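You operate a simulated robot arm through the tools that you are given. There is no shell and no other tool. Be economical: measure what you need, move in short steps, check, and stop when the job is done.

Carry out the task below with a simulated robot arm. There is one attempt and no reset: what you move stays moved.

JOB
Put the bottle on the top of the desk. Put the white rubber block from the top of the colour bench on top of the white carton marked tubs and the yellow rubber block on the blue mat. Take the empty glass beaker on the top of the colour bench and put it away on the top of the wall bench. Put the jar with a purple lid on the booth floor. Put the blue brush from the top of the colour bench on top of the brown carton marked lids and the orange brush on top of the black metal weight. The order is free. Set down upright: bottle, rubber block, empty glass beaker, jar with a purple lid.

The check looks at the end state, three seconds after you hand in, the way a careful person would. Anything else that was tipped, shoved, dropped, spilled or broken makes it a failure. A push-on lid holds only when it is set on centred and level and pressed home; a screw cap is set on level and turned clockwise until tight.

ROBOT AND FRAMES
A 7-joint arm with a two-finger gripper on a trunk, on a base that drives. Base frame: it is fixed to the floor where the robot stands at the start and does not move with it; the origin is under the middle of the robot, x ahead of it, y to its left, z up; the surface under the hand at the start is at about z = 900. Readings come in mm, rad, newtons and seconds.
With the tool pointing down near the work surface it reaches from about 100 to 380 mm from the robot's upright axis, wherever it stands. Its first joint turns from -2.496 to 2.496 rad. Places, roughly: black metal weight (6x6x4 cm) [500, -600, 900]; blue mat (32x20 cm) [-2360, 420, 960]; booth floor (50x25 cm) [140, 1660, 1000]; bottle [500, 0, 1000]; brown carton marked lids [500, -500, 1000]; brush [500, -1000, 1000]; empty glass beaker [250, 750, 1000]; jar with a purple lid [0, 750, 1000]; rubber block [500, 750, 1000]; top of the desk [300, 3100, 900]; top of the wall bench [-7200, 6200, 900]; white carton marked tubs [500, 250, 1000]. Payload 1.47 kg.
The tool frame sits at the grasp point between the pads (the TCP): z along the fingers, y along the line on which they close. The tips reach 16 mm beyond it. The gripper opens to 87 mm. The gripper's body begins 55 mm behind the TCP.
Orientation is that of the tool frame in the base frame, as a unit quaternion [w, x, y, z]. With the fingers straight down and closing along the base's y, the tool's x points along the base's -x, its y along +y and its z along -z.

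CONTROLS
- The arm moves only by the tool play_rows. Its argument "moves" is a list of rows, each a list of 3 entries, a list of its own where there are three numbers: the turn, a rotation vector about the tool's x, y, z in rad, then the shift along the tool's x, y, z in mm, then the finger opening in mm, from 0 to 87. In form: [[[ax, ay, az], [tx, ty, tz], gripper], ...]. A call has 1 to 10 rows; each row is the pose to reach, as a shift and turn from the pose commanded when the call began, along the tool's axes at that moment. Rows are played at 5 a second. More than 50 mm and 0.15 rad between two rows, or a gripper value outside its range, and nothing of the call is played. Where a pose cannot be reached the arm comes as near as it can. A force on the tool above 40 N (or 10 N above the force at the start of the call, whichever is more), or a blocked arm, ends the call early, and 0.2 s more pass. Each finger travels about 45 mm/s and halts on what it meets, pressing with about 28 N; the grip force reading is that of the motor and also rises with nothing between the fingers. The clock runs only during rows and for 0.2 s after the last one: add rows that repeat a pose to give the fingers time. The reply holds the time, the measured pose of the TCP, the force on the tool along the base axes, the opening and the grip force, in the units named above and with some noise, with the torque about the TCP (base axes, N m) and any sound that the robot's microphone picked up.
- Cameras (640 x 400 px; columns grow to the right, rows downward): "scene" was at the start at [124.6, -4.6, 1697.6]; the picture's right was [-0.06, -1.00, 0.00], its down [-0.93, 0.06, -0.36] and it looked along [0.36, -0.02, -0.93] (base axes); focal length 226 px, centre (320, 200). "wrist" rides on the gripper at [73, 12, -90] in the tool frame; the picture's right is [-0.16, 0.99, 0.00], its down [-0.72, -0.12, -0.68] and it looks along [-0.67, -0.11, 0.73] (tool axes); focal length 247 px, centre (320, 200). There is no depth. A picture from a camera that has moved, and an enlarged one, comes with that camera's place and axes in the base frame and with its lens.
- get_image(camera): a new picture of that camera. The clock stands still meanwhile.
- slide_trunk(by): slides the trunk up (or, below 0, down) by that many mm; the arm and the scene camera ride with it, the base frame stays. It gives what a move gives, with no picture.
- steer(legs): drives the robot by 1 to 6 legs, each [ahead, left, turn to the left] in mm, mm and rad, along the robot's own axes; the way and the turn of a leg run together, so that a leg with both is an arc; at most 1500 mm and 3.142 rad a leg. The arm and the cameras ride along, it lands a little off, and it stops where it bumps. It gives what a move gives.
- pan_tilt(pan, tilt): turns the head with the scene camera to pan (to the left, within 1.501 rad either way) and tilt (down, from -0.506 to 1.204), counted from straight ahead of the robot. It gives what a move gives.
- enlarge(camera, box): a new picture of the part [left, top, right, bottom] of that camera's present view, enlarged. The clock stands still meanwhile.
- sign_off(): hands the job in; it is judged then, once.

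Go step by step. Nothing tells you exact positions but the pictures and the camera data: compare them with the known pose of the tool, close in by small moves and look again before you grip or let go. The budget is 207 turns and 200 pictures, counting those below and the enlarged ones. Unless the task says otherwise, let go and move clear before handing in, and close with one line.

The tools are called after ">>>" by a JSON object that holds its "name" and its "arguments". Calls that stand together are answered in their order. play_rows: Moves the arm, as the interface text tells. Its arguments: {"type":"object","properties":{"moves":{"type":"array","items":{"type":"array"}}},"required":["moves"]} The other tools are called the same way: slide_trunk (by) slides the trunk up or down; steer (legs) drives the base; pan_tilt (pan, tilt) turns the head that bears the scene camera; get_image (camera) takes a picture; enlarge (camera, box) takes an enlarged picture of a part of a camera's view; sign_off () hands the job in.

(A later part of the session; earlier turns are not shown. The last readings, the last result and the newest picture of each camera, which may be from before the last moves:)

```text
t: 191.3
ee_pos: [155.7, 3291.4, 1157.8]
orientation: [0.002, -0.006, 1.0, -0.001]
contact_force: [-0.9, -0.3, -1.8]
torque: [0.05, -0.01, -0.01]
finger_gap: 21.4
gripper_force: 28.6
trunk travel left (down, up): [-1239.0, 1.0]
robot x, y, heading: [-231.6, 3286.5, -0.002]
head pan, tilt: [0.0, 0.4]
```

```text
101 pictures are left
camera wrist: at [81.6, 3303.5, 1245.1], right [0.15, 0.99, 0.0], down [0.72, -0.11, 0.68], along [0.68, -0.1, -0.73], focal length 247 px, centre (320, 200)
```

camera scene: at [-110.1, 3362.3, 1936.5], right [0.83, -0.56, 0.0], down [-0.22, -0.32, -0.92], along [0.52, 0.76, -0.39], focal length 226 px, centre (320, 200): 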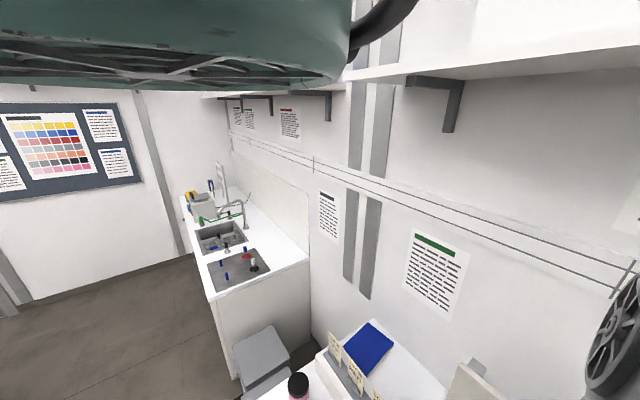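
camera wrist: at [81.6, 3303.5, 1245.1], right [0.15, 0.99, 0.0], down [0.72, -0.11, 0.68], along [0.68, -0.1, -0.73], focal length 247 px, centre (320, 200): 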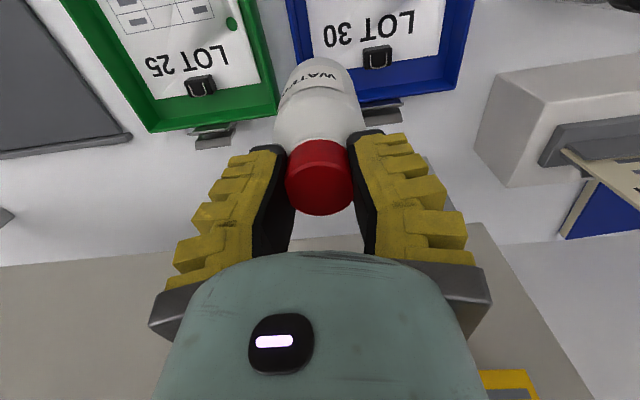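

The board's lower edge is near x≈295, so that spot is too tight. I'll look at the other half of the desk for a roomier spot.

>>> {"name": "steer", "arguments": {"legs": [[0, -450, 0]]}}

>>> {"name": "get_image", "arguments": {"camera": "wrist"}}

>>> {"name": "steer", "arguments": {"legs": [[-250, 0, 0]]}}

>>> {"name": "get_image", "arguments": {"camera": "wrist"}}

```text
t: 194.1
ee_pos: [155.2, 2842.6, 1156.9]
orientation: [0.003, -0.005, 1.0, -0.001]
contact_force: [0.1, -0.1, -1.3]
torque: [0.0, 0.0, 0.02]
finger_gap: 21.3
gripper_force: 28.2
trunk travel left (down, up): [-1239.0, 1.0]
robot x, y, heading: [-229.6, 2839.1, -0.003]
head pan, tilt: [0.0, 0.4]
```

```text
100 pictures are left
camera wrist: at [81.9, 2855.4, 1245.1], right [0.15, 0.99, 0.0], down [0.72, -0.11, 0.68], along [0.68, -0.1, -0.73], focal length 247 px, centre (320, 200)
```

wrist: 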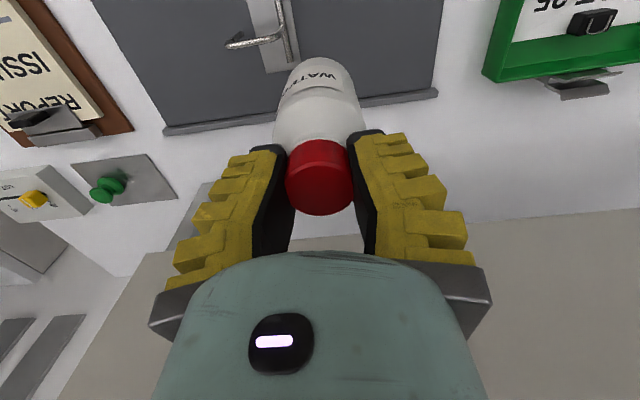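

```text
t: 195.9
ee_pos: [-96.7, 2844.6, 1156.2]
orientation: [0.003, -0.008, 1.0, -0.001]
contact_force: [0.0, -0.5, -1.3]
torque: [-0.02, 0.01, 0.01]
finger_gap: 21.2
gripper_force: 27.9
trunk travel left (down, up): [-1239.0, 1.0]
robot x, y, heading: [-483.4, 2836.7, 0.005]
head pan, tilt: [0.0, 0.4]
```

```text
99 pictures are left
camera wrist: at [-169.9, 2855.9, 1245.1], right [0.14, 0.99, 0.0], down [0.72, -0.1, 0.68], along [0.68, -0.1, -0.73], focal length 247 px, centre (320, 200)
```

wrist: 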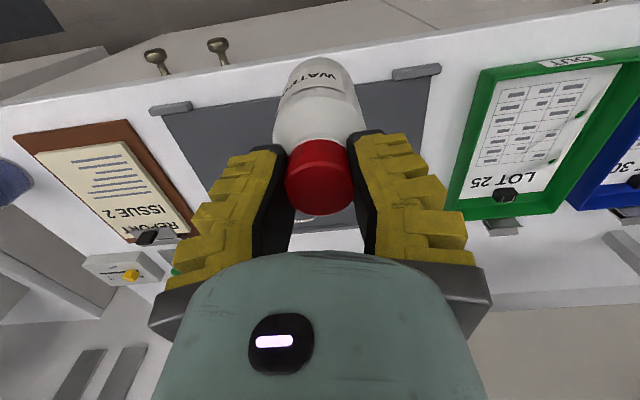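

Mostly occupied here. Check the near end of the desk (y≈2300–2500).

>>> {"name": "steer", "arguments": {"legs": [[0, -430, 0], [120, 0, 0]]}}

>>> {"name": "get_image", "arguments": {"camera": "wrist"}}

>>> {"name": "get_image", "arguments": {"camera": "scene"}}

```text
t: 199.3
ee_pos: [27.3, 2418.2, 1155.2]
orientation: [0.001, -0.005, 1.0, -0.001]
contact_force: [-0.5, 0.6, -1.3]
torque: [0.02, 0.0, 0.01]
finger_gap: 21.4
gripper_force: 27.8
trunk travel left (down, up): [-1239.0, 1.0]
robot x, y, heading: [-358.2, 2410.2, -0.0]
head pan, tilt: [0.0, 0.4]
```

```text
98 pictures are left
camera wrist: at [-47.1, 2429.2, 1245.1], right [0.15, 0.99, 0.0], down [0.72, -0.11, 0.68], along [0.68, -0.1, -0.73], focal length 247 px, centre (320, 200)
```

wrist: 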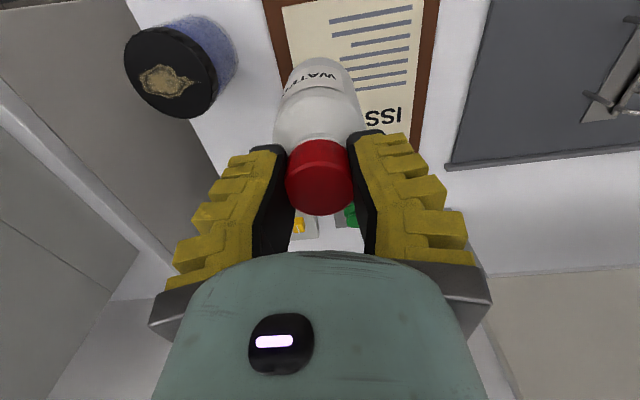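

```text
97 pictures are left
camera scene: at [-238.5, 2487.8, 1936.5], right [0.83, -0.56, 0.0], down [-0.22, -0.32, -0.92], along [0.52, 0.76, -0.39], focal length 226 px, centre (320, 200)
```

scene: 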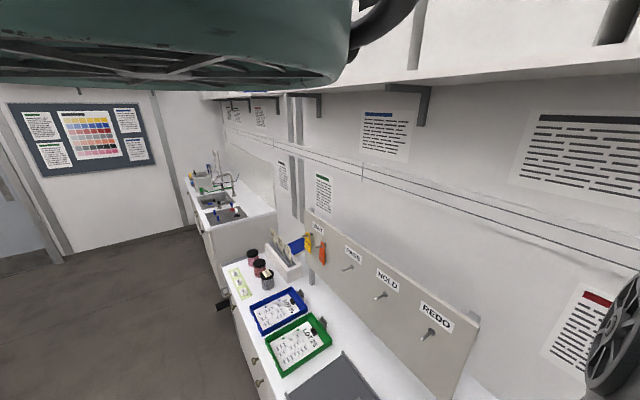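

There's a free area near (165,2290) at the near end of the desk, beside the clipboard and behind the blue jar. Drive the hand over it.

>>> {"name": "steer", "arguments": {"legs": [[138, -125, 0]]}}

>>> {"name": "slide_trunk", "arguments": {"by": -60}}

>>> {"name": "get_image", "arguments": {"camera": "wrist"}}

```text
t: 200.9
ee_pos: [168.7, 2294.7, 1155.9]
orientation: [0.002, -0.005, 1.0, -0.001]
contact_force: [0.1, -0.8, -2.3]
torque: [0.01, 0.04, -0.02]
finger_gap: 21.4
gripper_force: 28.2
trunk travel left (down, up): [-1239.0, 1.0]
robot x, y, heading: [-216.6, 2288.2, 0.005]
head pan, tilt: [0.0, 0.4]
```

```text
t: 201.9
ee_pos: [169.1, 2293.0, 1096.0]
orientation: [0.002, -0.007, 1.0, 0.0]
contact_force: [1.9, -0.2, -0.5]
torque: [-0.02, 0.0, -0.01]
finger_gap: 21.5
gripper_force: 28.1
trunk travel left (down, up): [-1179.0, 61.0]
robot x, y, heading: [-217.5, 2289.8, 0.001]
head pan, tilt: [0.0, 0.4]
```

```text
96 pictures are left
camera wrist: at [95.3, 2305.8, 1185.2], right [0.15, 0.99, 0.0], down [0.72, -0.11, 0.68], along [0.68, -0.1, -0.73], focal length 247 px, centre (320, 200)
```

wrist: 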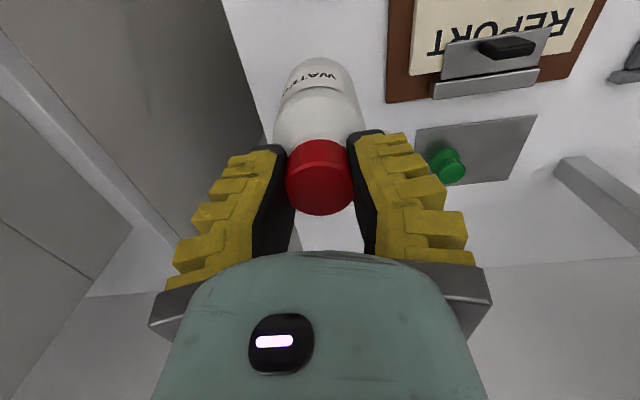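

Clear spot beneath. Lower in stages and feel for contact.

>>> {"name": "slide_trunk", "arguments": {"by": -68}}

>>> {"name": "get_image", "arguments": {"camera": "wrist"}}

>>> {"name": "slide_trunk", "arguments": {"by": -5}}

>>> {"name": "slide_trunk", "arguments": {"by": -4}}

```text
t: 203.0
ee_pos: [169.8, 2294.0, 1029.4]
orientation: [0.002, -0.006, 1.0, -0.001]
contact_force: [0.0, -0.4, -1.7]
torque: [0.02, -0.03, 0.02]
finger_gap: 21.4
gripper_force: 28.0
trunk travel left (down, up): [-1111.0, 129.0]
robot x, y, heading: [-217.5, 2287.9, 0.004]
head pan, tilt: [0.0, 0.4]
```

```text
95 pictures are left
camera wrist: at [95.3, 2305.8, 1117.2], right [0.15, 0.99, 0.0], down [0.72, -0.11, 0.68], along [0.68, -0.1, -0.73], focal length 247 px, centre (320, 200)
```

wrist: 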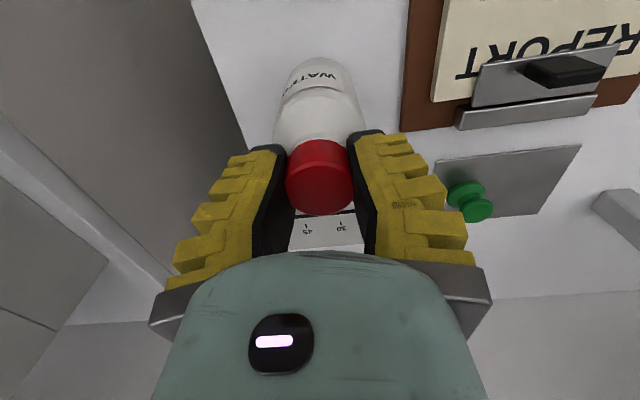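

```text
t: 203.5
ee_pos: [168.7, 2294.0, 1023.6]
orientation: [0.002, -0.006, 1.0, -0.001]
contact_force: [0.0, -0.9, -1.4]
torque: [0.0, -0.05, -0.06]
finger_gap: 21.5
gripper_force: 28.1
trunk travel left (down, up): [-1106.0, 134.0]
robot x, y, heading: [-216.7, 2291.3, 0.003]
head pan, tilt: [0.0, 0.4]
```

```text
t: 204.0
ee_pos: [170.0, 2293.9, 1019.8]
orientation: [0.002, -0.006, 1.0, -0.002]
contact_force: [-0.3, 0.5, -1.0]
torque: [0.03, 0.0, 0.02]
finger_gap: 21.4
gripper_force: 28.2
trunk travel left (down, up): [-1102.0, 138.0]
robot x, y, heading: [-219.1, 2288.5, 0.009]
head pan, tilt: [0.0, 0.4]
```

>>> {"name": "slide_trunk", "arguments": {"by": -3}}

>>> {"name": "slide_trunk", "arguments": {"by": -3}}

>>> {"name": "slide_trunk", "arguments": {"by": -3}}

```text
t: 204.6
ee_pos: [171.0, 2294.5, 1017.5]
orientation: [0.002, -0.006, 1.0, -0.001]
contact_force: [0.1, 0.2, -1.3]
torque: [0.01, 0.03, -0.04]
finger_gap: 21.8
gripper_force: 27.6
trunk travel left (down, up): [-1099.0, 141.0]
robot x, y, heading: [-219.8, 2290.4, 0.001]
head pan, tilt: [0.0, 0.4]
```

```text
t: 205.1
ee_pos: [170.0, 2294.0, 1014.6]
orientation: [0.002, -0.006, 1.0, -0.001]
contact_force: [-3.7, -0.2, 21.6]
torque: [0.01, 0.17, 0.0]
finger_gap: 21.9
gripper_force: 27.9
trunk travel left (down, up): [-1096.0, 144.0]
robot x, y, heading: [-219.4, 2289.6, 0.006]
head pan, tilt: [0.0, 0.4]
```

```text
t: 205.4
ee_pos: [170.4, 2294.0, 1013.1]
orientation: [0.001, -0.007, 1.0, -0.002]
contact_force: [-1.6, -1.1, 25.8]
torque: [0.01, -0.3, -0.02]
finger_gap: 23.4
gripper_force: 28.1
trunk travel left (down, up): [-1095.0, 145.0]
robot x, y, heading: [-215.0, 2291.6, 0.0]
head pan, tilt: [0.0, 0.4]
stopped: the force on the tool passed its limit at 45 N (the readings are from after the stop); the commanded pose is now the measured one
```

Firm contact with the desk (a bit strong). Open the fingers gently and check.

>>> {"name": "play_rows", "arguments": {"moves": [[[0, 0, 0], [0, 0, 0], 28], [[0, 0, 0], [0, 0, 0], 36], [[0, 0, 0], [0, 0, 0], 45], [[0, 0, 0], [0, 0, 0], 58], [[0, 0, 0], [0, 0, 0], 66], [[0, 0, 0], [0, 0, 0], 66]]}}

>>> {"name": "slide_trunk", "arguments": {"by": 100}}

>>> {"name": "get_image", "arguments": {"camera": "wrist"}}

```text
t: 206.8
ee_pos: [168.5, 2293.8, 1012.7]
orientation: [0.0, -0.007, 1.0, -0.002]
contact_force: [0.2, -0.5, 0.8]
torque: [0.0, 0.01, 0.0]
finger_gap: 69.8
gripper_force: 2.6
trunk travel left (down, up): [-1095.0, 145.0]
robot x, y, heading: [-218.0, 2285.0, 0.0]
head pan, tilt: [0.0, 0.4]
```

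```text
t: 208.2
ee_pos: [169.0, 2293.8, 1113.5]
orientation: [0.0, -0.006, 1.0, -0.001]
contact_force: [-0.2, 0.5, -1.1]
torque: [0.0, 0.02, 0.05]
finger_gap: 69.9
gripper_force: 3.1
trunk travel left (down, up): [-1195.0, 45.0]
robot x, y, heading: [-215.0, 2292.2, 0.002]
head pan, tilt: [0.0, 0.4]
```

```text
94 pictures are left
camera wrist: at [94.3, 2305.7, 1201.5], right [0.15, 0.99, 0.0], down [0.73, -0.1, 0.68], along [0.67, -0.1, -0.73], focal length 247 px, centre (320, 200)
```

wrist: 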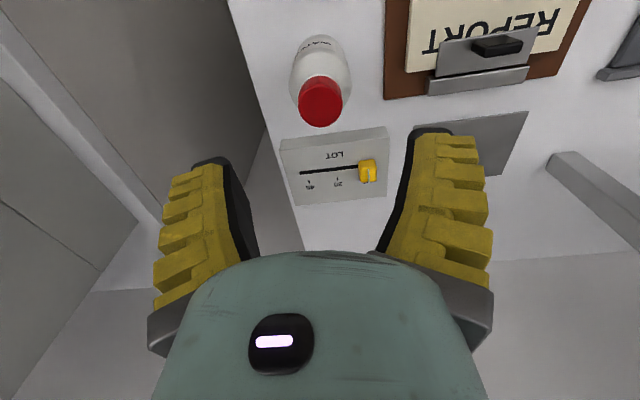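

The bottle stands on the desk, nothing disturbed. Next, look into the booth on the way back.

>>> {"name": "slide_trunk", "arguments": {"by": 44}}

>>> {"name": "steer", "arguments": {"legs": [[-400, 0, 0], [0, -1150, 0]]}}

>>> {"name": "pan_tilt", "arguments": {"pan": 0.6, "tilt": 0.6}}

>>> {"name": "get_image", "arguments": {"camera": "scene"}}

>>> {"name": "get_image", "arguments": {"camera": "wrist"}}

```text
t: 209.1
ee_pos: [168.1, 2294.6, 1157.2]
orientation: [0.0, -0.006, 1.0, -0.001]
contact_force: [0.0, 0.1, -0.8]
torque: [0.01, -0.02, 0.01]
finger_gap: 70.1
gripper_force: 2.5
trunk travel left (down, up): [-1239.0, 1.0]
robot x, y, heading: [-217.5, 2288.7, 0.003]
head pan, tilt: [0.0, 0.4]
```

```text
t: 216.9
ee_pos: [-218.7, 1145.2, 1157.2]
orientation: [0.0, -0.001, 1.0, -0.001]
contact_force: [-0.5, 0.6, -1.0]
torque: [0.0, 0.03, 0.03]
finger_gap: 69.8
gripper_force: 2.6
trunk travel left (down, up): [-1239.0, 1.0]
robot x, y, heading: [-606.5, 1143.1, -0.005]
head pan, tilt: [0.0, 0.4]
```

```text
t: 217.9
ee_pos: [-219.3, 1143.1, 1156.2]
orientation: [0.0, -0.002, 1.0, -0.001]
contact_force: [-0.1, -0.2, -0.7]
torque: [-0.01, 0.0, 0.02]
finger_gap: 69.9
gripper_force: 2.9
trunk travel left (down, up): [-1239.0, 1.0]
robot x, y, heading: [-604.5, 1143.2, -0.008]
head pan, tilt: [0.6, 0.6]
```

```text
93 pictures are left
camera scene: at [-484.6, 1215.7, 1925.7], right [0.82, -0.57, 0.0], down [-0.28, -0.41, -0.87], along [0.49, 0.72, -0.49], focal length 226 px, centre (320, 200)
```

scene: 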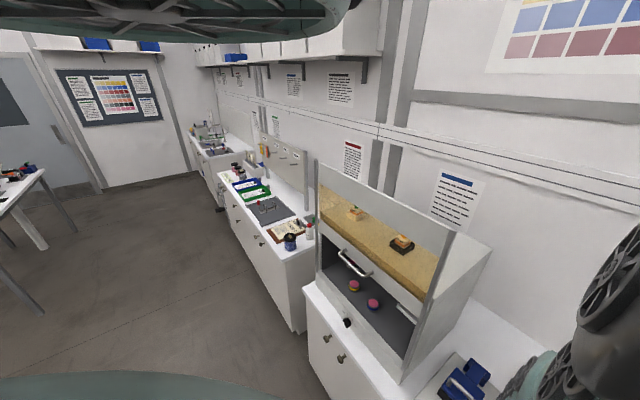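

```text
92 pictures are left
camera wrist: at [-293.2, 1156.9, 1245.5], right [0.15, 0.99, 0.0], down [0.72, -0.11, 0.68], along [0.67, -0.11, -0.73], focal length 247 px, centre (320, 200)
```

wrist: 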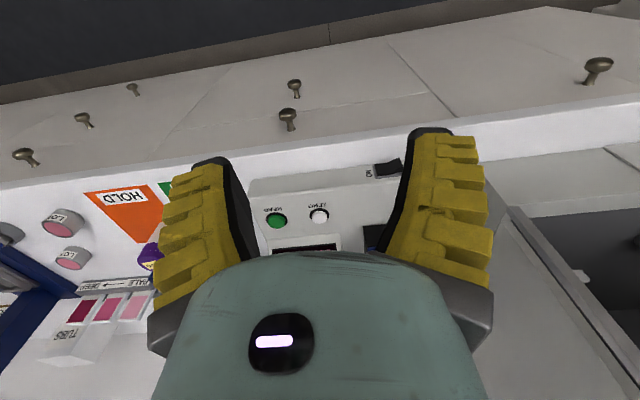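

>>> {"name": "enlarge", "arguments": {"camera": "scene", "box": [290, 160, 530, 400]}}

```text
1.67 times, centred on (410, 280) of scene
camera zoom: at [-484.6, 1215.7, 1925.7], right [0.82, -0.57, 0.0], down [-0.28, -0.41, -0.87], along [0.49, 0.72, -0.49], focal length 376 px, centre (170, 67)
```

zoom: 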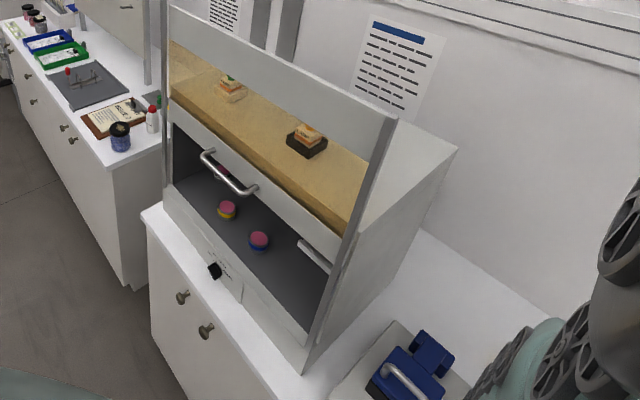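

The booth opening is about 290 mm high at x≈0, so the jar must be carried with a tilted tool. I'll test tilting the tool 45° forward here in the open aisle.

>>> {"name": "play_rows", "arguments": {"moves": [[[0, -0.13, 0], [-24, 0, -4], 87], [[0, -0.26, 0], [-48, 0, -12], 87], [[0, -0.39, 0], [-72, 0, -22], 87], [[0, -0.52, 0], [-95, 0, -34], 87], [[0, -0.65, 0], [-118, 0, -47], 87], [[0, -0.78, 0], [-140, 0, -60], 87], [[0, -0.78, 0], [-140, 0, -60], 87]]}}

>>> {"name": "get_image", "arguments": {"camera": "wrist"}}

```text
t: 219.5
ee_pos: [-77.9, 1144.1, 1217.2]
orientation: [0.381, -0.002, 0.924, 0.0]
contact_force: [0.2, 1.0, -0.3]
torque: [0.01, 0.0, -0.02]
finger_gap: 86.9
gripper_force: 0.0
trunk travel left (down, up): [-1239.0, 1.0]
robot x, y, heading: [-606.9, 1142.9, -0.008]
head pan, tilt: [0.6, 0.6]
```

```text
90 pictures are left
camera wrist: at [-193.8, 1156.3, 1227.5], right [0.11, 0.99, 0.11], down [0.04, -0.11, 0.99], along [0.99, -0.1, -0.05], focal length 247 px, centre (320, 200)
```

wrist: 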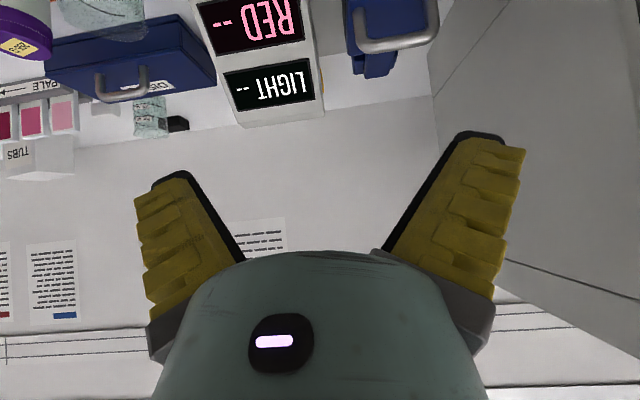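

The 45° tilt works. Now sidestep to the jar (y≈788) and look.

>>> {"name": "steer", "arguments": {"legs": [[0, -355, 0.008]]}}

>>> {"name": "slide_trunk", "arguments": {"by": -100}}

>>> {"name": "get_image", "arguments": {"camera": "wrist"}}

```text
t: 221.8
ee_pos: [-78.0, 800.8, 1215.3]
orientation: [0.38, -0.009, 0.925, 0.003]
contact_force: [0.7, 0.2, 0.0]
torque: [0.0, 0.02, -0.04]
finger_gap: 87.1
gripper_force: 0.0
trunk travel left (down, up): [-1239.0, 1.0]
robot x, y, heading: [-601.8, 792.2, 0.005]
head pan, tilt: [0.6, 0.6]
```

```text
t: 223.1
ee_pos: [-78.1, 800.8, 1116.3]
orientation: [0.379, -0.009, 0.925, 0.002]
contact_force: [0.2, -0.5, 0.3]
torque: [-0.02, 0.0, -0.01]
finger_gap: 87.1
gripper_force: 0.1
trunk travel left (down, up): [-1139.0, 101.0]
robot x, y, heading: [-601.7, 790.1, 0.006]
head pan, tilt: [0.6, 0.6]
```

```text
89 pictures are left
camera wrist: at [-194.0, 811.3, 1127.5], right [0.09, 0.99, 0.11], down [0.04, -0.11, 0.99], along [0.99, -0.09, -0.05], focal length 247 px, centre (320, 200)
```

wrist: 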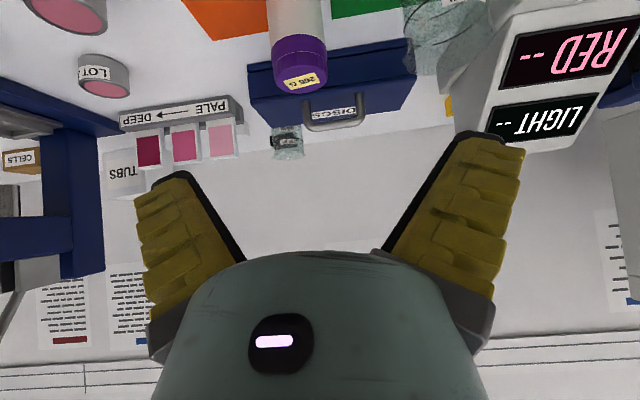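

Jar's lid spans z≈960–990. Lower to body height in front of it and look again.

>>> {"name": "slide_trunk", "arguments": {"by": -165}}

>>> {"name": "get_image", "arguments": {"camera": "wrist"}}

```text
t: 225.0
ee_pos: [-77.1, 800.6, 951.3]
orientation: [0.38, -0.009, 0.925, 0.002]
contact_force: [-0.1, -0.3, -0.6]
torque: [0.03, -0.02, 0.02]
finger_gap: 87.2
gripper_force: 0.1
trunk travel left (down, up): [-974.0, 266.0]
robot x, y, heading: [-604.8, 792.0, 0.004]
head pan, tilt: [0.6, 0.6]
```

```text
88 pictures are left
camera wrist: at [-194.1, 811.3, 962.5], right [0.09, 0.99, 0.11], down [0.04, -0.11, 0.99], along [0.99, -0.09, -0.05], focal length 247 px, centre (320, 200)
```

wrist: 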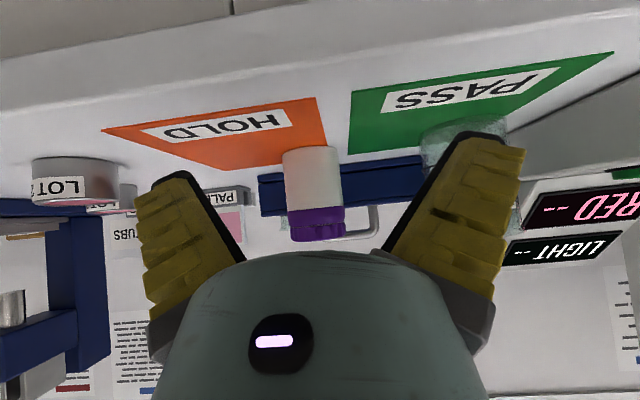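

Jar centre ≈ (63,783), ~54 mm wide. Drive ahead 95 mm with lateral correction, then check.

>>> {"name": "steer", "arguments": {"legs": [[95, -17, 0]]}}

>>> {"name": "slide_trunk", "arguments": {"by": -15}}

>>> {"name": "get_image", "arguments": {"camera": "wrist"}}

```text
t: 226.1
ee_pos: [14.3, 783.1, 950.7]
orientation: [0.38, -0.007, 0.925, 0.001]
contact_force: [-0.5, 0.3, -0.2]
torque: [0.02, 0.03, 0.03]
finger_gap: 86.8
gripper_force: 0.0
trunk travel left (down, up): [-974.0, 266.0]
robot x, y, heading: [-512.5, 777.8, 0.0]
head pan, tilt: [0.6, 0.6]
```

```text
t: 226.8
ee_pos: [15.0, 783.0, 935.3]
orientation: [0.38, -0.007, 0.925, 0.002]
contact_force: [-0.7, -0.5, 1.2]
torque: [0.01, -0.02, -0.01]
finger_gap: 87.1
gripper_force: 0.0
trunk travel left (down, up): [-959.0, 281.0]
robot x, y, heading: [-509.5, 767.1, 0.002]
head pan, tilt: [0.6, 0.6]
```

```text
87 pictures are left
camera wrist: at [-100.3, 793.5, 947.5], right [0.1, 0.99, 0.11], down [0.04, -0.11, 0.99], along [0.99, -0.09, -0.05], focal length 247 px, centre (320, 200)
```

wrist: 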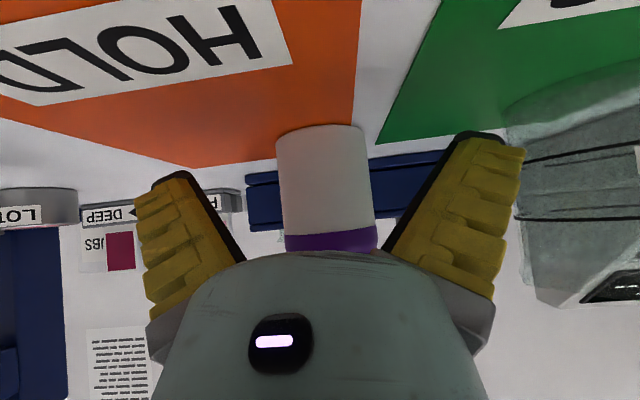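

Aligned. Drive the last 48 mm so the jar sits between the pads.

>>> {"name": "steer", "arguments": {"legs": [[48, 2, 0]]}}

>>> {"name": "get_image", "arguments": {"camera": "wrist"}}

```text
t: 227.7
ee_pos: [63.4, 784.7, 934.8]
orientation: [0.38, -0.007, 0.925, 0.002]
contact_force: [-0.2, 0.4, 0.1]
torque: [0.02, 0.02, 0.0]
finger_gap: 87.1
gripper_force: 0.0
trunk travel left (down, up): [-959.0, 281.0]
robot x, y, heading: [-464.9, 773.7, 0.004]
head pan, tilt: [0.6, 0.6]
```

```text
86 pictures are left
camera wrist: at [-52.5, 795.8, 947.5], right [0.1, 0.99, 0.11], down [0.04, -0.11, 0.99], along [0.99, -0.09, -0.05], focal length 247 px, centre (320, 200)
```

wrist: 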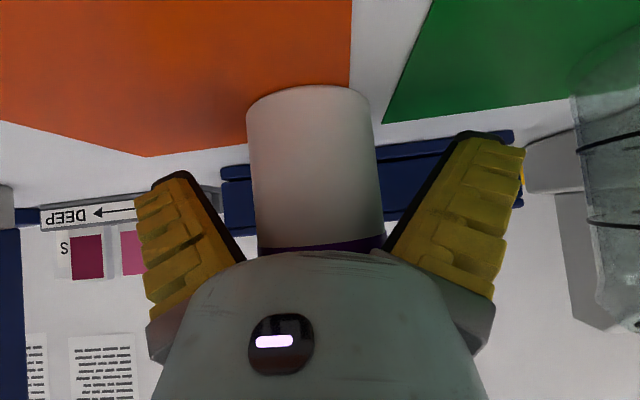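

Jar is between the pads. Close the grip fully.

>>> {"name": "play_rows", "arguments": {"moves": [[[0, 0, 0], [0, 0, 0], 65], [[0, 0, 0], [0, 0, 0], 45], [[0, 0, 0], [0, 0, 0], 20], [[0, 0, 0], [0, 0, 0], 0], [[0, 0, 0], [0, 0, 0], 0], [[0, 0, 0], [0, 0, 0], 0]]}}

>>> {"name": "slide_trunk", "arguments": {"by": 30}}

>>> {"name": "get_image", "arguments": {"camera": "wrist"}}

```text
t: 229.1
ee_pos: [64.1, 784.5, 935.4]
orientation: [0.38, -0.009, 0.925, 0.003]
contact_force: [-0.9, -0.4, 0.9]
torque: [0.02, -0.07, -0.04]
finger_gap: 58.7
gripper_force: 28.1
trunk travel left (down, up): [-959.0, 281.0]
robot x, y, heading: [-463.4, 775.3, 0.004]
head pan, tilt: [0.6, 0.6]
```

```text
t: 229.8
ee_pos: [62.6, 786.8, 966.0]
orientation: [0.38, -0.008, 0.925, 0.003]
contact_force: [-0.7, 0.0, -2.4]
torque: [-0.01, -0.02, 0.0]
finger_gap: 58.5
gripper_force: 28.0
trunk travel left (down, up): [-989.0, 251.0]
robot x, y, heading: [-463.5, 778.1, 0.007]
head pan, tilt: [0.6, 0.6]
```

```text
85 pictures are left
camera wrist: at [-53.1, 795.8, 977.3], right [0.1, 0.99, 0.11], down [0.04, -0.11, 0.99], along [0.99, -0.09, -0.05], focal length 247 px, centre (320, 200)
```

wrist: 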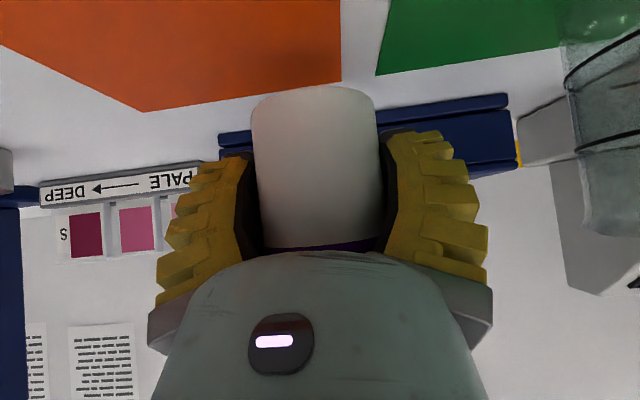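

Jar held well. Lift, back out, go to the booth's right part (y≈1500) and look in.

>>> {"name": "slide_trunk", "arguments": {"by": 140}}

>>> {"name": "steer", "arguments": {"legs": [[-330, 0, 0], [0, 720, -0.006]]}}

>>> {"name": "get_image", "arguments": {"camera": "wrist"}}

>>> {"name": "get_image", "arguments": {"camera": "scene"}}

```text
t: 231.5
ee_pos: [63.1, 785.9, 1105.7]
orientation: [0.38, -0.008, 0.925, 0.002]
contact_force: [1.1, 0.1, -1.9]
torque: [0.0, 0.01, -0.02]
finger_gap: 58.5
gripper_force: 28.1
trunk travel left (down, up): [-1129.0, 111.0]
robot x, y, heading: [-458.0, 776.9, 0.005]
head pan, tilt: [0.6, 0.6]
```

```text
t: 237.2
ee_pos: [-275.6, 1513.1, 1105.6]
orientation: [0.381, -0.014, 0.925, 0.005]
contact_force: [-0.3, -0.7, -2.6]
torque: [0.0, -0.06, 0.02]
finger_gap: 58.3
gripper_force: 28.4
trunk travel left (down, up): [-1129.0, 111.0]
robot x, y, heading: [-802.2, 1495.8, 0.016]
head pan, tilt: [0.6, 0.6]
```

```text
84 pictures are left
camera wrist: at [-391.9, 1523.6, 1117.3], right [0.08, 0.99, 0.11], down [0.04, -0.11, 0.99], along [1.0, -0.08, -0.05], focal length 247 px, centre (320, 200)
```

wrist: 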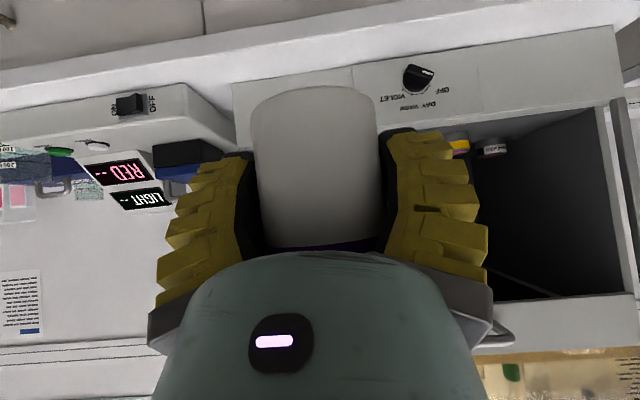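

```text
83 pictures are left
camera scene: at [-684.6, 1574.2, 1809.4], right [0.84, -0.55, 0.0], down [-0.3, -0.46, -0.83], along [0.46, 0.7, -0.55], focal length 226 px, centre (320, 200)
```

scene: 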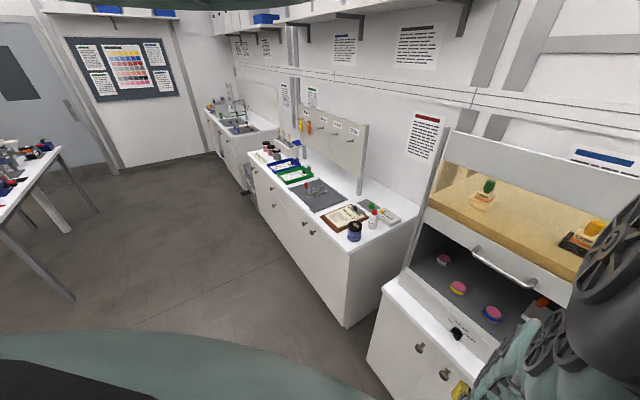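

The opening is clear on this side. Approach in steps with the jar at about z 1070 (bottom).

>>> {"name": "steer", "arguments": {"legs": [[230, -8, -0.016]]}}

>>> {"name": "get_image", "arguments": {"camera": "wrist"}}

>>> {"name": "get_image", "arguments": {"camera": "scene"}}

```text
t: 239.0
ee_pos: [-48.5, 1498.7, 1104.5]
orientation: [0.38, -0.006, 0.925, 0.001]
contact_force: [0.1, -0.6, -2.4]
torque: [0.02, 0.01, -0.01]
finger_gap: 58.2
gripper_force: 27.6
trunk travel left (down, up): [-1129.0, 111.0]
robot x, y, heading: [-571.8, 1495.4, 0.006]
head pan, tilt: [0.6, 0.6]
```

```text
82 pictures are left
camera wrist: at [-164.9, 1510.4, 1117.3], right [0.1, 0.99, 0.11], down [0.04, -0.11, 0.99], along [0.99, -0.1, -0.05], focal length 247 px, centre (320, 200)
```

wrist: 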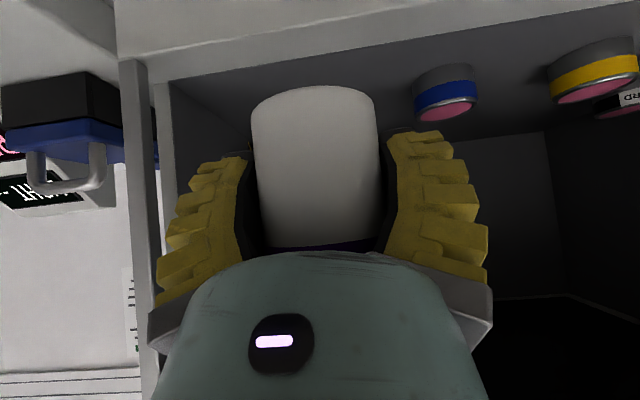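

```text
81 pictures are left
camera scene: at [-456.6, 1566.0, 1809.3], right [0.83, -0.56, 0.0], down [-0.31, -0.46, -0.83], along [0.47, 0.69, -0.55], focal length 226 px, centre (320, 200)
```

scene: 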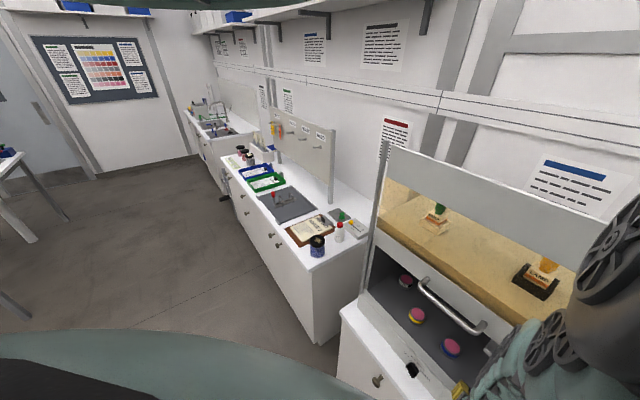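

Floor is at z≈997 and free here. Go ahead 120 mm into the booth and look.

>>> {"name": "steer", "arguments": {"legs": [[120, 0, 0]]}}

>>> {"name": "slide_trunk", "arguments": {"by": -50}}

>>> {"name": "get_image", "arguments": {"camera": "wrist"}}

```text
t: 240.2
ee_pos: [67.1, 1497.5, 1105.6]
orientation: [0.379, -0.004, 0.925, 0.0]
contact_force: [0.5, -0.5, -2.7]
torque: [-0.03, -0.04, 0.01]
finger_gap: 58.0
gripper_force: 28.3
trunk travel left (down, up): [-1129.0, 111.0]
robot x, y, heading: [-456.3, 1492.6, -0.003]
head pan, tilt: [0.6, 0.6]
```

```text
t: 241.1
ee_pos: [66.9, 1497.9, 1054.3]
orientation: [0.381, -0.004, 0.925, 0.001]
contact_force: [0.0, 1.0, -1.9]
torque: [-0.01, 0.02, 0.02]
finger_gap: 58.0
gripper_force: 27.6
trunk travel left (down, up): [-1079.0, 161.0]
robot x, y, heading: [-457.4, 1489.9, -0.003]
head pan, tilt: [0.6, 0.6]
```

```text
80 pictures are left
camera wrist: at [-49.0, 1508.8, 1067.4], right [0.1, 0.99, 0.11], down [0.04, -0.11, 0.99], along [0.99, -0.1, -0.05], focal length 247 px, centre (320, 200)
```

wrist: 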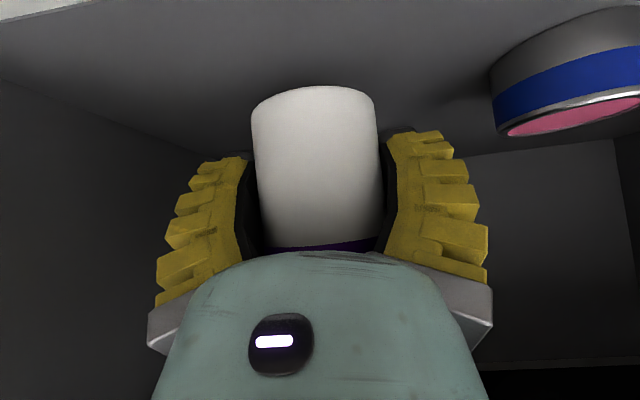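

Inside, over the free floor. Lower carefully until contact.

>>> {"name": "slide_trunk", "arguments": {"by": -14}}

>>> {"name": "slide_trunk", "arguments": {"by": -4}}

>>> {"name": "slide_trunk", "arguments": {"by": -2}}

```text
t: 241.7
ee_pos: [67.1, 1497.0, 1042.5]
orientation: [0.38, -0.004, 0.925, 0.0]
contact_force: [-0.8, 0.4, -2.4]
torque: [-0.02, 0.04, 0.03]
finger_gap: 58.2
gripper_force: 27.5
trunk travel left (down, up): [-1065.0, 175.0]
robot x, y, heading: [-459.0, 1492.8, -0.005]
head pan, tilt: [0.6, 0.6]
```

```text
t: 242.2
ee_pos: [70.4, 1496.8, 1039.3]
orientation: [0.383, -0.004, 0.924, 0.0]
contact_force: [-2.7, -0.1, 15.0]
torque: [0.01, -0.32, -0.01]
finger_gap: 58.2
gripper_force: 27.8
trunk travel left (down, up): [-1061.0, 179.0]
robot x, y, heading: [-459.4, 1493.3, -0.007]
head pan, tilt: [0.6, 0.6]
```

```text
t: 242.8
ee_pos: [68.5, 1497.1, 1036.7]
orientation: [0.382, -0.004, 0.924, 0.001]
contact_force: [-0.9, 0.2, 16.9]
torque: [0.04, -0.13, -0.03]
finger_gap: 58.2
gripper_force: 27.4
trunk travel left (down, up): [-1059.0, 181.0]
robot x, y, heading: [-454.5, 1493.5, -0.004]
head pan, tilt: [0.6, 0.6]
```

Jar touches the floor. Open the fingers, then retreat straight back.

>>> {"name": "play_rows", "arguments": {"moves": [[[0, 0, 0], [0, 0, 0], 62], [[0, 0, 0], [0, 0, 0], 70], [[0, 0, 0], [0, 0, 0], 80], [[0, 0, 0], [0, 0, 0], 86], [[0, 0, 0], [0, 0, 0], 86]]}}

>>> {"name": "get_image", "arguments": {"camera": "wrist"}}

>>> {"name": "steer", "arguments": {"legs": [[-130, 0, 0]]}}

>>> {"name": "get_image", "arguments": {"camera": "wrist"}}

```text
t: 244.0
ee_pos: [65.9, 1496.3, 1036.7]
orientation: [0.381, -0.004, 0.925, 0.0]
contact_force: [-0.3, 0.3, -0.2]
torque: [0.03, 0.02, 0.0]
finger_gap: 86.4
gripper_force: 0.0
trunk travel left (down, up): [-1059.0, 181.0]
robot x, y, heading: [-461.7, 1493.0, -0.002]
head pan, tilt: [0.6, 0.6]
```

```text
79 pictures are left
camera wrist: at [-49.0, 1508.8, 1047.4], right [0.1, 0.99, 0.11], down [0.04, -0.11, 0.99], along [0.99, -0.1, -0.05], focal length 247 px, centre (320, 200)
```

wrist: 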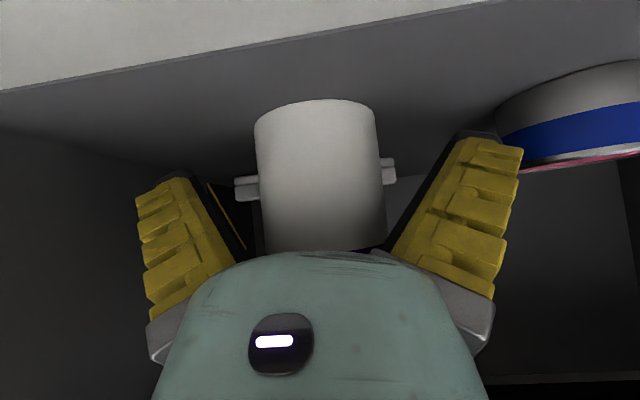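

```text
t: 245.3
ee_pos: [-63.7, 1495.2, 1035.7]
orientation: [0.38, -0.003, 0.925, 0.0]
contact_force: [0.2, -0.2, 0.8]
torque: [0.05, 0.02, 0.02]
finger_gap: 86.4
gripper_force: 0.0
trunk travel left (down, up): [-1059.0, 181.0]
robot x, y, heading: [-588.2, 1493.8, -0.011]
head pan, tilt: [0.6, 0.6]
```

```text
78 pictures are left
camera wrist: at [-179.1, 1508.1, 1047.4], right [0.11, 0.99, 0.11], down [0.04, -0.11, 0.99], along [0.99, -0.1, -0.05], focal length 247 px, centre (320, 200)
```

wrist: 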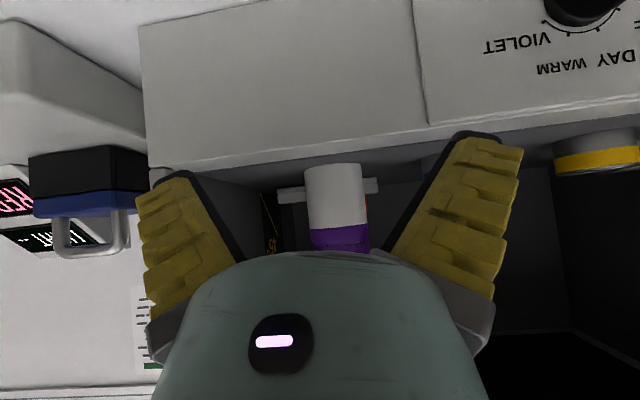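

The jar stands upright in the booth. Now back off, raise the trunk and return the tool to pointing down.

>>> {"name": "steer", "arguments": {"legs": [[-60, 0, 0]]}}

>>> {"name": "slide_trunk", "arguments": {"by": 180}}

>>> {"name": "play_rows", "arguments": {"moves": [[[0, 0.13, 0], [24, 0, -12], 86], [[0, 0.26, 0], [48, 0, -22], 86], [[0, 0.39, 0], [72, 0, -32], 86], [[0, 0.52, 0], [96, 0, -42], 86], [[0, 0.65, 0], [119, 0, -50], 86], [[0, 0.78, 0], [141, 0, -56], 86], [[0, 0.78, 0], [141, 0, -56], 86]]}}

>>> {"name": "steer", "arguments": {"legs": [[0, -880, 0.008], [460, 0, 0]]}}

>>> {"name": "get_image", "arguments": {"camera": "wrist"}}

```text
t: 246.2
ee_pos: [-121.8, 1496.6, 1036.3]
orientation: [0.381, -0.003, 0.925, 0.0]
contact_force: [-0.4, 0.5, -1.0]
torque: [0.01, -0.02, -0.01]
finger_gap: 86.2
gripper_force: 0.1
trunk travel left (down, up): [-1059.0, 181.0]
robot x, y, heading: [-648.5, 1492.6, -0.007]
head pan, tilt: [0.6, 0.6]
```

```text
t: 248.2
ee_pos: [-123.2, 1495.5, 1215.3]
orientation: [0.381, -0.003, 0.925, 0.0]
contact_force: [-0.9, -0.1, 0.2]
torque: [0.0, 0.0, 0.0]
finger_gap: 86.2
gripper_force: 0.1
trunk travel left (down, up): [-1239.0, 1.0]
robot x, y, heading: [-649.5, 1497.7, -0.004]
head pan, tilt: [0.6, 0.6]
```

```text
t: 249.8
ee_pos: [-262.9, 1494.8, 1156.1]
orientation: [0.0, -0.002, 1.0, 0.0]
contact_force: [0.2, 0.2, -0.5]
torque: [-0.05, -0.03, 0.04]
finger_gap: 86.2
gripper_force: 0.1
trunk travel left (down, up): [-1239.0, 1.0]
robot x, y, heading: [-652.8, 1497.1, -0.004]
head pan, tilt: [0.6, 0.6]
```

```text
t: 256.8
ee_pos: [182.6, 610.2, 1157.9]
orientation: [0.0, 0.001, 1.0, 0.0]
contact_force: [0.2, 0.1, -1.0]
torque: [-0.01, -0.01, 0.0]
finger_gap: 86.2
gripper_force: 0.2
trunk travel left (down, up): [-1239.0, 1.0]
robot x, y, heading: [-204.3, 611.7, -0.009]
head pan, tilt: [0.6, 0.6]
```

```text
77 pictures are left
camera wrist: at [107.3, 622.4, 1245.6], right [0.16, 0.99, 0.0], down [0.72, -0.12, 0.68], along [0.67, -0.11, -0.73], focal length 247 px, centre (320, 200)
```

wrist: 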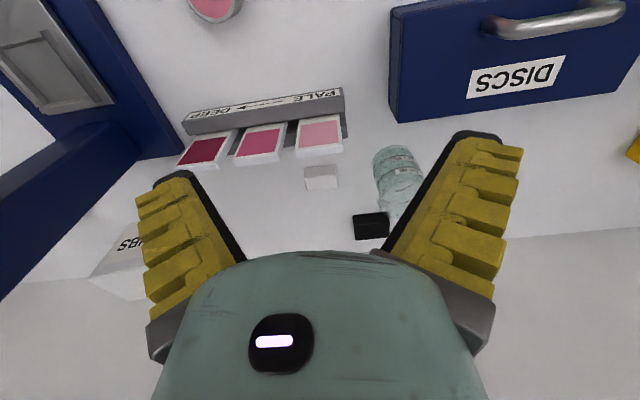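

White block at about (361,584), beaker at (355,708). Move over the white block.

>>> {"name": "steer", "arguments": {"legs": [[178, -24, 0.009]]}}

>>> {"name": "slide_trunk", "arguments": {"by": -110}}

>>> {"name": "get_image", "arguments": {"camera": "wrist"}}

```text
t: 258.3
ee_pos: [356.6, 584.5, 1157.0]
orientation: [0.001, -0.001, 1.0, -0.001]
contact_force: [-1.2, -0.5, -1.3]
torque: [-0.02, 0.0, -0.04]
finger_gap: 85.9
gripper_force: 0.1
trunk travel left (down, up): [-1239.0, 1.0]
robot x, y, heading: [-28.7, 583.1, -0.012]
head pan, tilt: [0.6, 0.6]
```

```text
t: 259.7
ee_pos: [355.6, 584.9, 1047.2]
orientation: [-0.001, -0.003, 1.0, -0.001]
contact_force: [-0.6, 0.5, 0.2]
torque: [0.01, -0.02, -0.01]
finger_gap: 86.4
gripper_force: 0.1
trunk travel left (down, up): [-1129.0, 111.0]
robot x, y, heading: [-26.1, 589.4, -0.013]
head pan, tilt: [0.6, 0.6]
```

```text
76 pictures are left
camera wrist: at [282.3, 597.6, 1135.7], right [0.16, 0.99, 0.0], down [0.72, -0.11, 0.68], along [0.67, -0.11, -0.73], focal length 247 px, centre (320, 200)
```

wrist: 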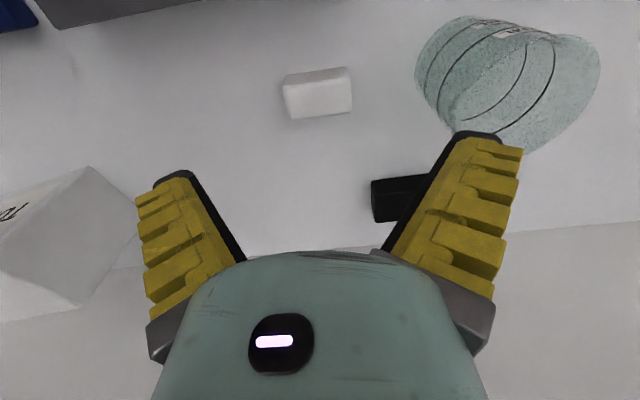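

Block is ~58 mm long along y, rotated ~0.13 rad, centre ≈ (365,583). Align and lower.

>>> {"name": "play_rows", "arguments": {"moves": [[[0, 0, -0.06], [-5, -1, 0], 87], [[0, 0, -0.13], [-9, -2, 0], 87], [[0, 0, -0.13], [-9, -2, 0], 87]]}}

>>> {"name": "slide_trunk", "arguments": {"by": -85}}

>>> {"name": "get_image", "arguments": {"camera": "wrist"}}

```text
t: 260.5
ee_pos: [365.3, 583.6, 1047.8]
orientation: [0.0, -0.067, 0.998, -0.001]
contact_force: [0.7, 0.0, 0.4]
torque: [-0.01, 0.0, 0.01]
finger_gap: 86.9
gripper_force: 0.0
trunk travel left (down, up): [-1129.0, 111.0]
robot x, y, heading: [-30.0, 584.5, -0.011]
head pan, tilt: [0.6, 0.6]
```

```text
t: 261.7
ee_pos: [363.8, 583.7, 962.0]
orientation: [0.0, -0.066, 0.998, 0.0]
contact_force: [0.4, 0.8, -0.5]
torque: [0.0, 0.02, 0.03]
finger_gap: 87.1
gripper_force: 0.0
trunk travel left (down, up): [-1044.0, 196.0]
robot x, y, heading: [-31.1, 587.3, -0.011]
head pan, tilt: [0.6, 0.6]
```

```text
75 pictures are left
camera wrist: at [290.5, 586.5, 1051.5], right [0.03, 1.0, 0.0], down [0.73, -0.02, 0.68], along [0.68, -0.02, -0.73], focal length 247 px, centre (320, 200)
```

wrist: 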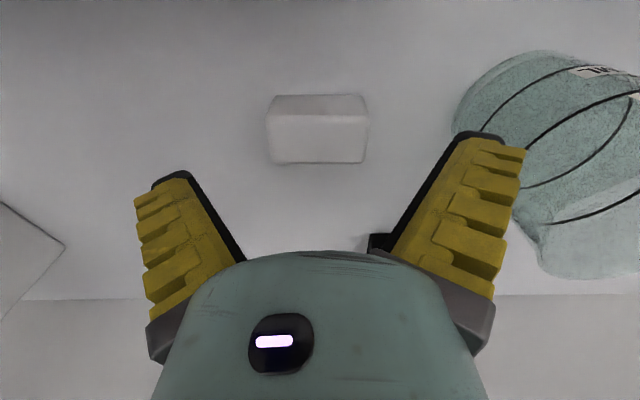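

Well aligned. Narrow fingers to ~72, lower to z≈920 and close.

>>> {"name": "play_rows", "arguments": {"moves": [[[0, 0, 0], [0, 0, 0], 72], [[0, 0, 0], [0, 0, 0], 70]]}}

>>> {"name": "slide_trunk", "arguments": {"by": -41}}

>>> {"name": "play_rows", "arguments": {"moves": [[[0, 0, 0], [0, 0, 0], 50], [[0, 0, 0], [0, 0, 0], 30], [[0, 0, 0], [0, 0, 0], 0], [[0, 0, 0], [0, 0, 0], 0], [[0, 0, 0], [0, 0, 0], 0]]}}

>>> {"name": "slide_trunk", "arguments": {"by": 40}}

>>> {"name": "get_image", "arguments": {"camera": "wrist"}}

```text
t: 262.3
ee_pos: [364.1, 584.2, 963.3]
orientation: [-0.001, -0.066, 0.998, -0.002]
contact_force: [-0.6, -0.6, -0.1]
torque: [0.01, 0.01, 0.0]
finger_gap: 73.5
gripper_force: 2.0
trunk travel left (down, up): [-1044.0, 196.0]
robot x, y, heading: [-31.0, 584.5, -0.008]
head pan, tilt: [0.6, 0.6]
```

```text
t: 263.2
ee_pos: [365.3, 584.5, 921.6]
orientation: [-0.001, -0.066, 0.998, 0.0]
contact_force: [0.4, 0.3, -0.1]
torque: [0.02, 0.02, -0.04]
finger_gap: 73.4
gripper_force: 2.3
trunk travel left (down, up): [-1003.0, 237.0]
robot x, y, heading: [-34.4, 582.0, -0.011]
head pan, tilt: [0.6, 0.6]
```

```text
t: 264.4
ee_pos: [365.2, 584.3, 921.8]
orientation: [0.0, -0.067, 0.998, 0.0]
contact_force: [1.0, -0.2, 0.9]
torque: [-0.03, 0.0, 0.04]
finger_gap: 55.1
gripper_force: 27.7
trunk travel left (down, up): [-1003.0, 237.0]
robot x, y, heading: [-30.4, 586.2, -0.014]
head pan, tilt: [0.6, 0.6]
```

```text
t: 265.2
ee_pos: [363.9, 582.6, 962.3]
orientation: [-0.001, -0.066, 0.998, -0.001]
contact_force: [-0.7, -0.6, 0.0]
torque: [-0.03, 0.04, 0.03]
finger_gap: 55.5
gripper_force: 28.4
trunk travel left (down, up): [-1043.0, 197.0]
robot x, y, heading: [-30.8, 590.3, -0.007]
head pan, tilt: [0.6, 0.6]
```

```text
74 pictures are left
camera wrist: at [290.2, 586.5, 1050.4], right [0.03, 1.0, 0.0], down [0.73, -0.02, 0.68], along [0.68, -0.02, -0.73], focal length 247 px, centre (320, 200)
```

wrist: 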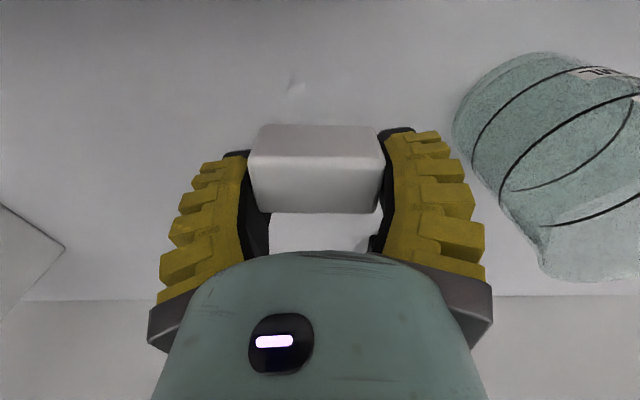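

Held. Raise fully and drive so the hand is above the TUBS carton.

>>> {"name": "slide_trunk", "arguments": {"by": 196}}

>>> {"name": "steer", "arguments": {"legs": [[135, 0, 0.01], [0, -335, 0]]}}

>>> {"name": "get_image", "arguments": {"camera": "wrist"}}

```text
t: 267.3
ee_pos: [365.4, 583.3, 1157.7]
orientation: [0.0, -0.066, 0.998, -0.001]
contact_force: [0.4, -0.2, -1.0]
torque: [0.04, 0.0, 0.01]
finger_gap: 55.2
gripper_force: 28.3
trunk travel left (down, up): [-1239.0, 1.0]
robot x, y, heading: [-27.9, 585.3, -0.006]
head pan, tilt: [0.6, 0.6]
```

```text
t: 270.4
ee_pos: [502.9, 261.5, 1157.3]
orientation: [0.0, -0.067, 0.998, -0.001]
contact_force: [0.2, -0.2, -1.4]
torque: [0.01, -0.03, 0.01]
finger_gap: 55.3
gripper_force: 27.8
trunk travel left (down, up): [-1239.0, 1.0]
robot x, y, heading: [109.4, 261.6, -0.01]
head pan, tilt: [0.6, 0.6]
```

```text
73 pictures are left
camera wrist: at [428.0, 265.6, 1246.4], right [0.03, 1.0, 0.0], down [0.73, -0.02, 0.68], along [0.68, -0.02, -0.73], focal length 247 px, centre (320, 200)
```

wrist: 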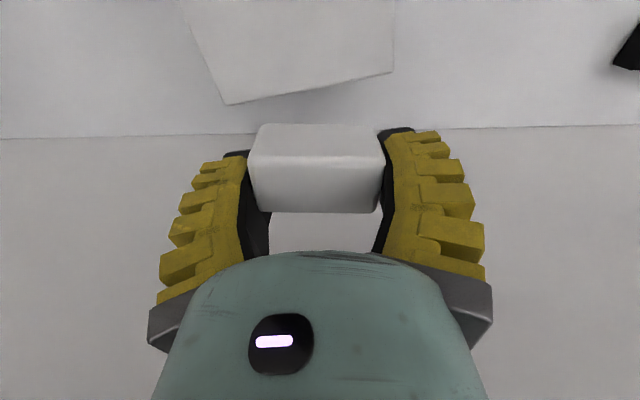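

The carton's top (far edge near x≈510) is below; its centre seems near (460,245). Shift back and look again.

>>> {"name": "steer", "arguments": {"legs": [[-43, -14, 0.01]]}}

>>> {"name": "get_image", "arguments": {"camera": "wrist"}}

>>> {"name": "get_image", "arguments": {"camera": "scene"}}

```text
t: 271.3
ee_pos: [461.5, 252.6, 1158.2]
orientation: [0.0, -0.071, 0.997, -0.001]
contact_force: [0.0, -0.2, -0.6]
torque: [-0.01, 0.0, 0.03]
finger_gap: 54.9
gripper_force: 28.2
trunk travel left (down, up): [-1239.0, 1.0]
robot x, y, heading: [65.1, 250.0, 0.001]
head pan, tilt: [0.6, 0.6]
```

```text
72 pictures are left
camera wrist: at [386.5, 255.0, 1246.4], right [0.02, 1.0, 0.0], down [0.73, -0.01, 0.68], along [0.68, -0.01, -0.73], focal length 247 px, centre (320, 200)
```

wrist: 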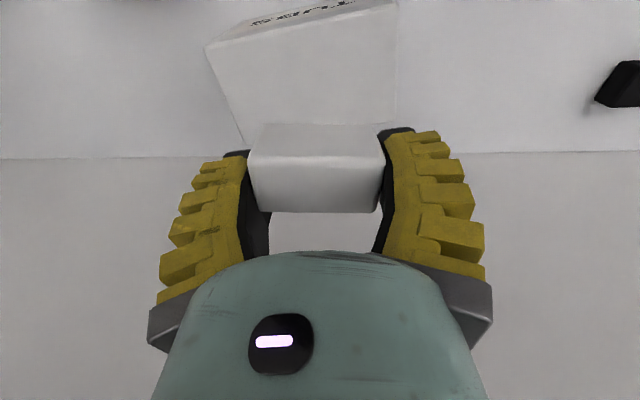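

```text
71 pictures are left
camera scene: at [184.3, 322.3, 1918.4], right [0.83, -0.56, 0.0], down [-0.32, -0.47, -0.83], along [0.46, 0.68, -0.56], focal length 226 px, centre (320, 200)
```

scene: 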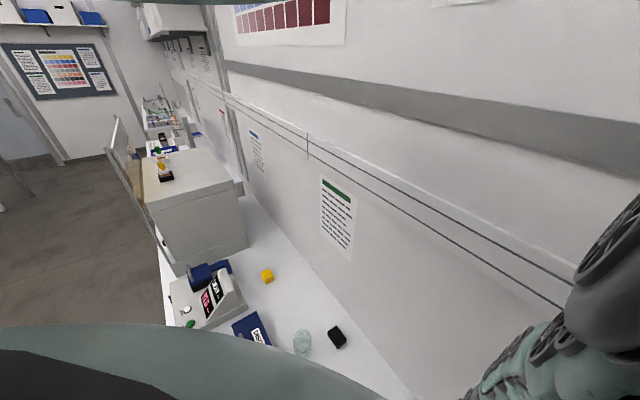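

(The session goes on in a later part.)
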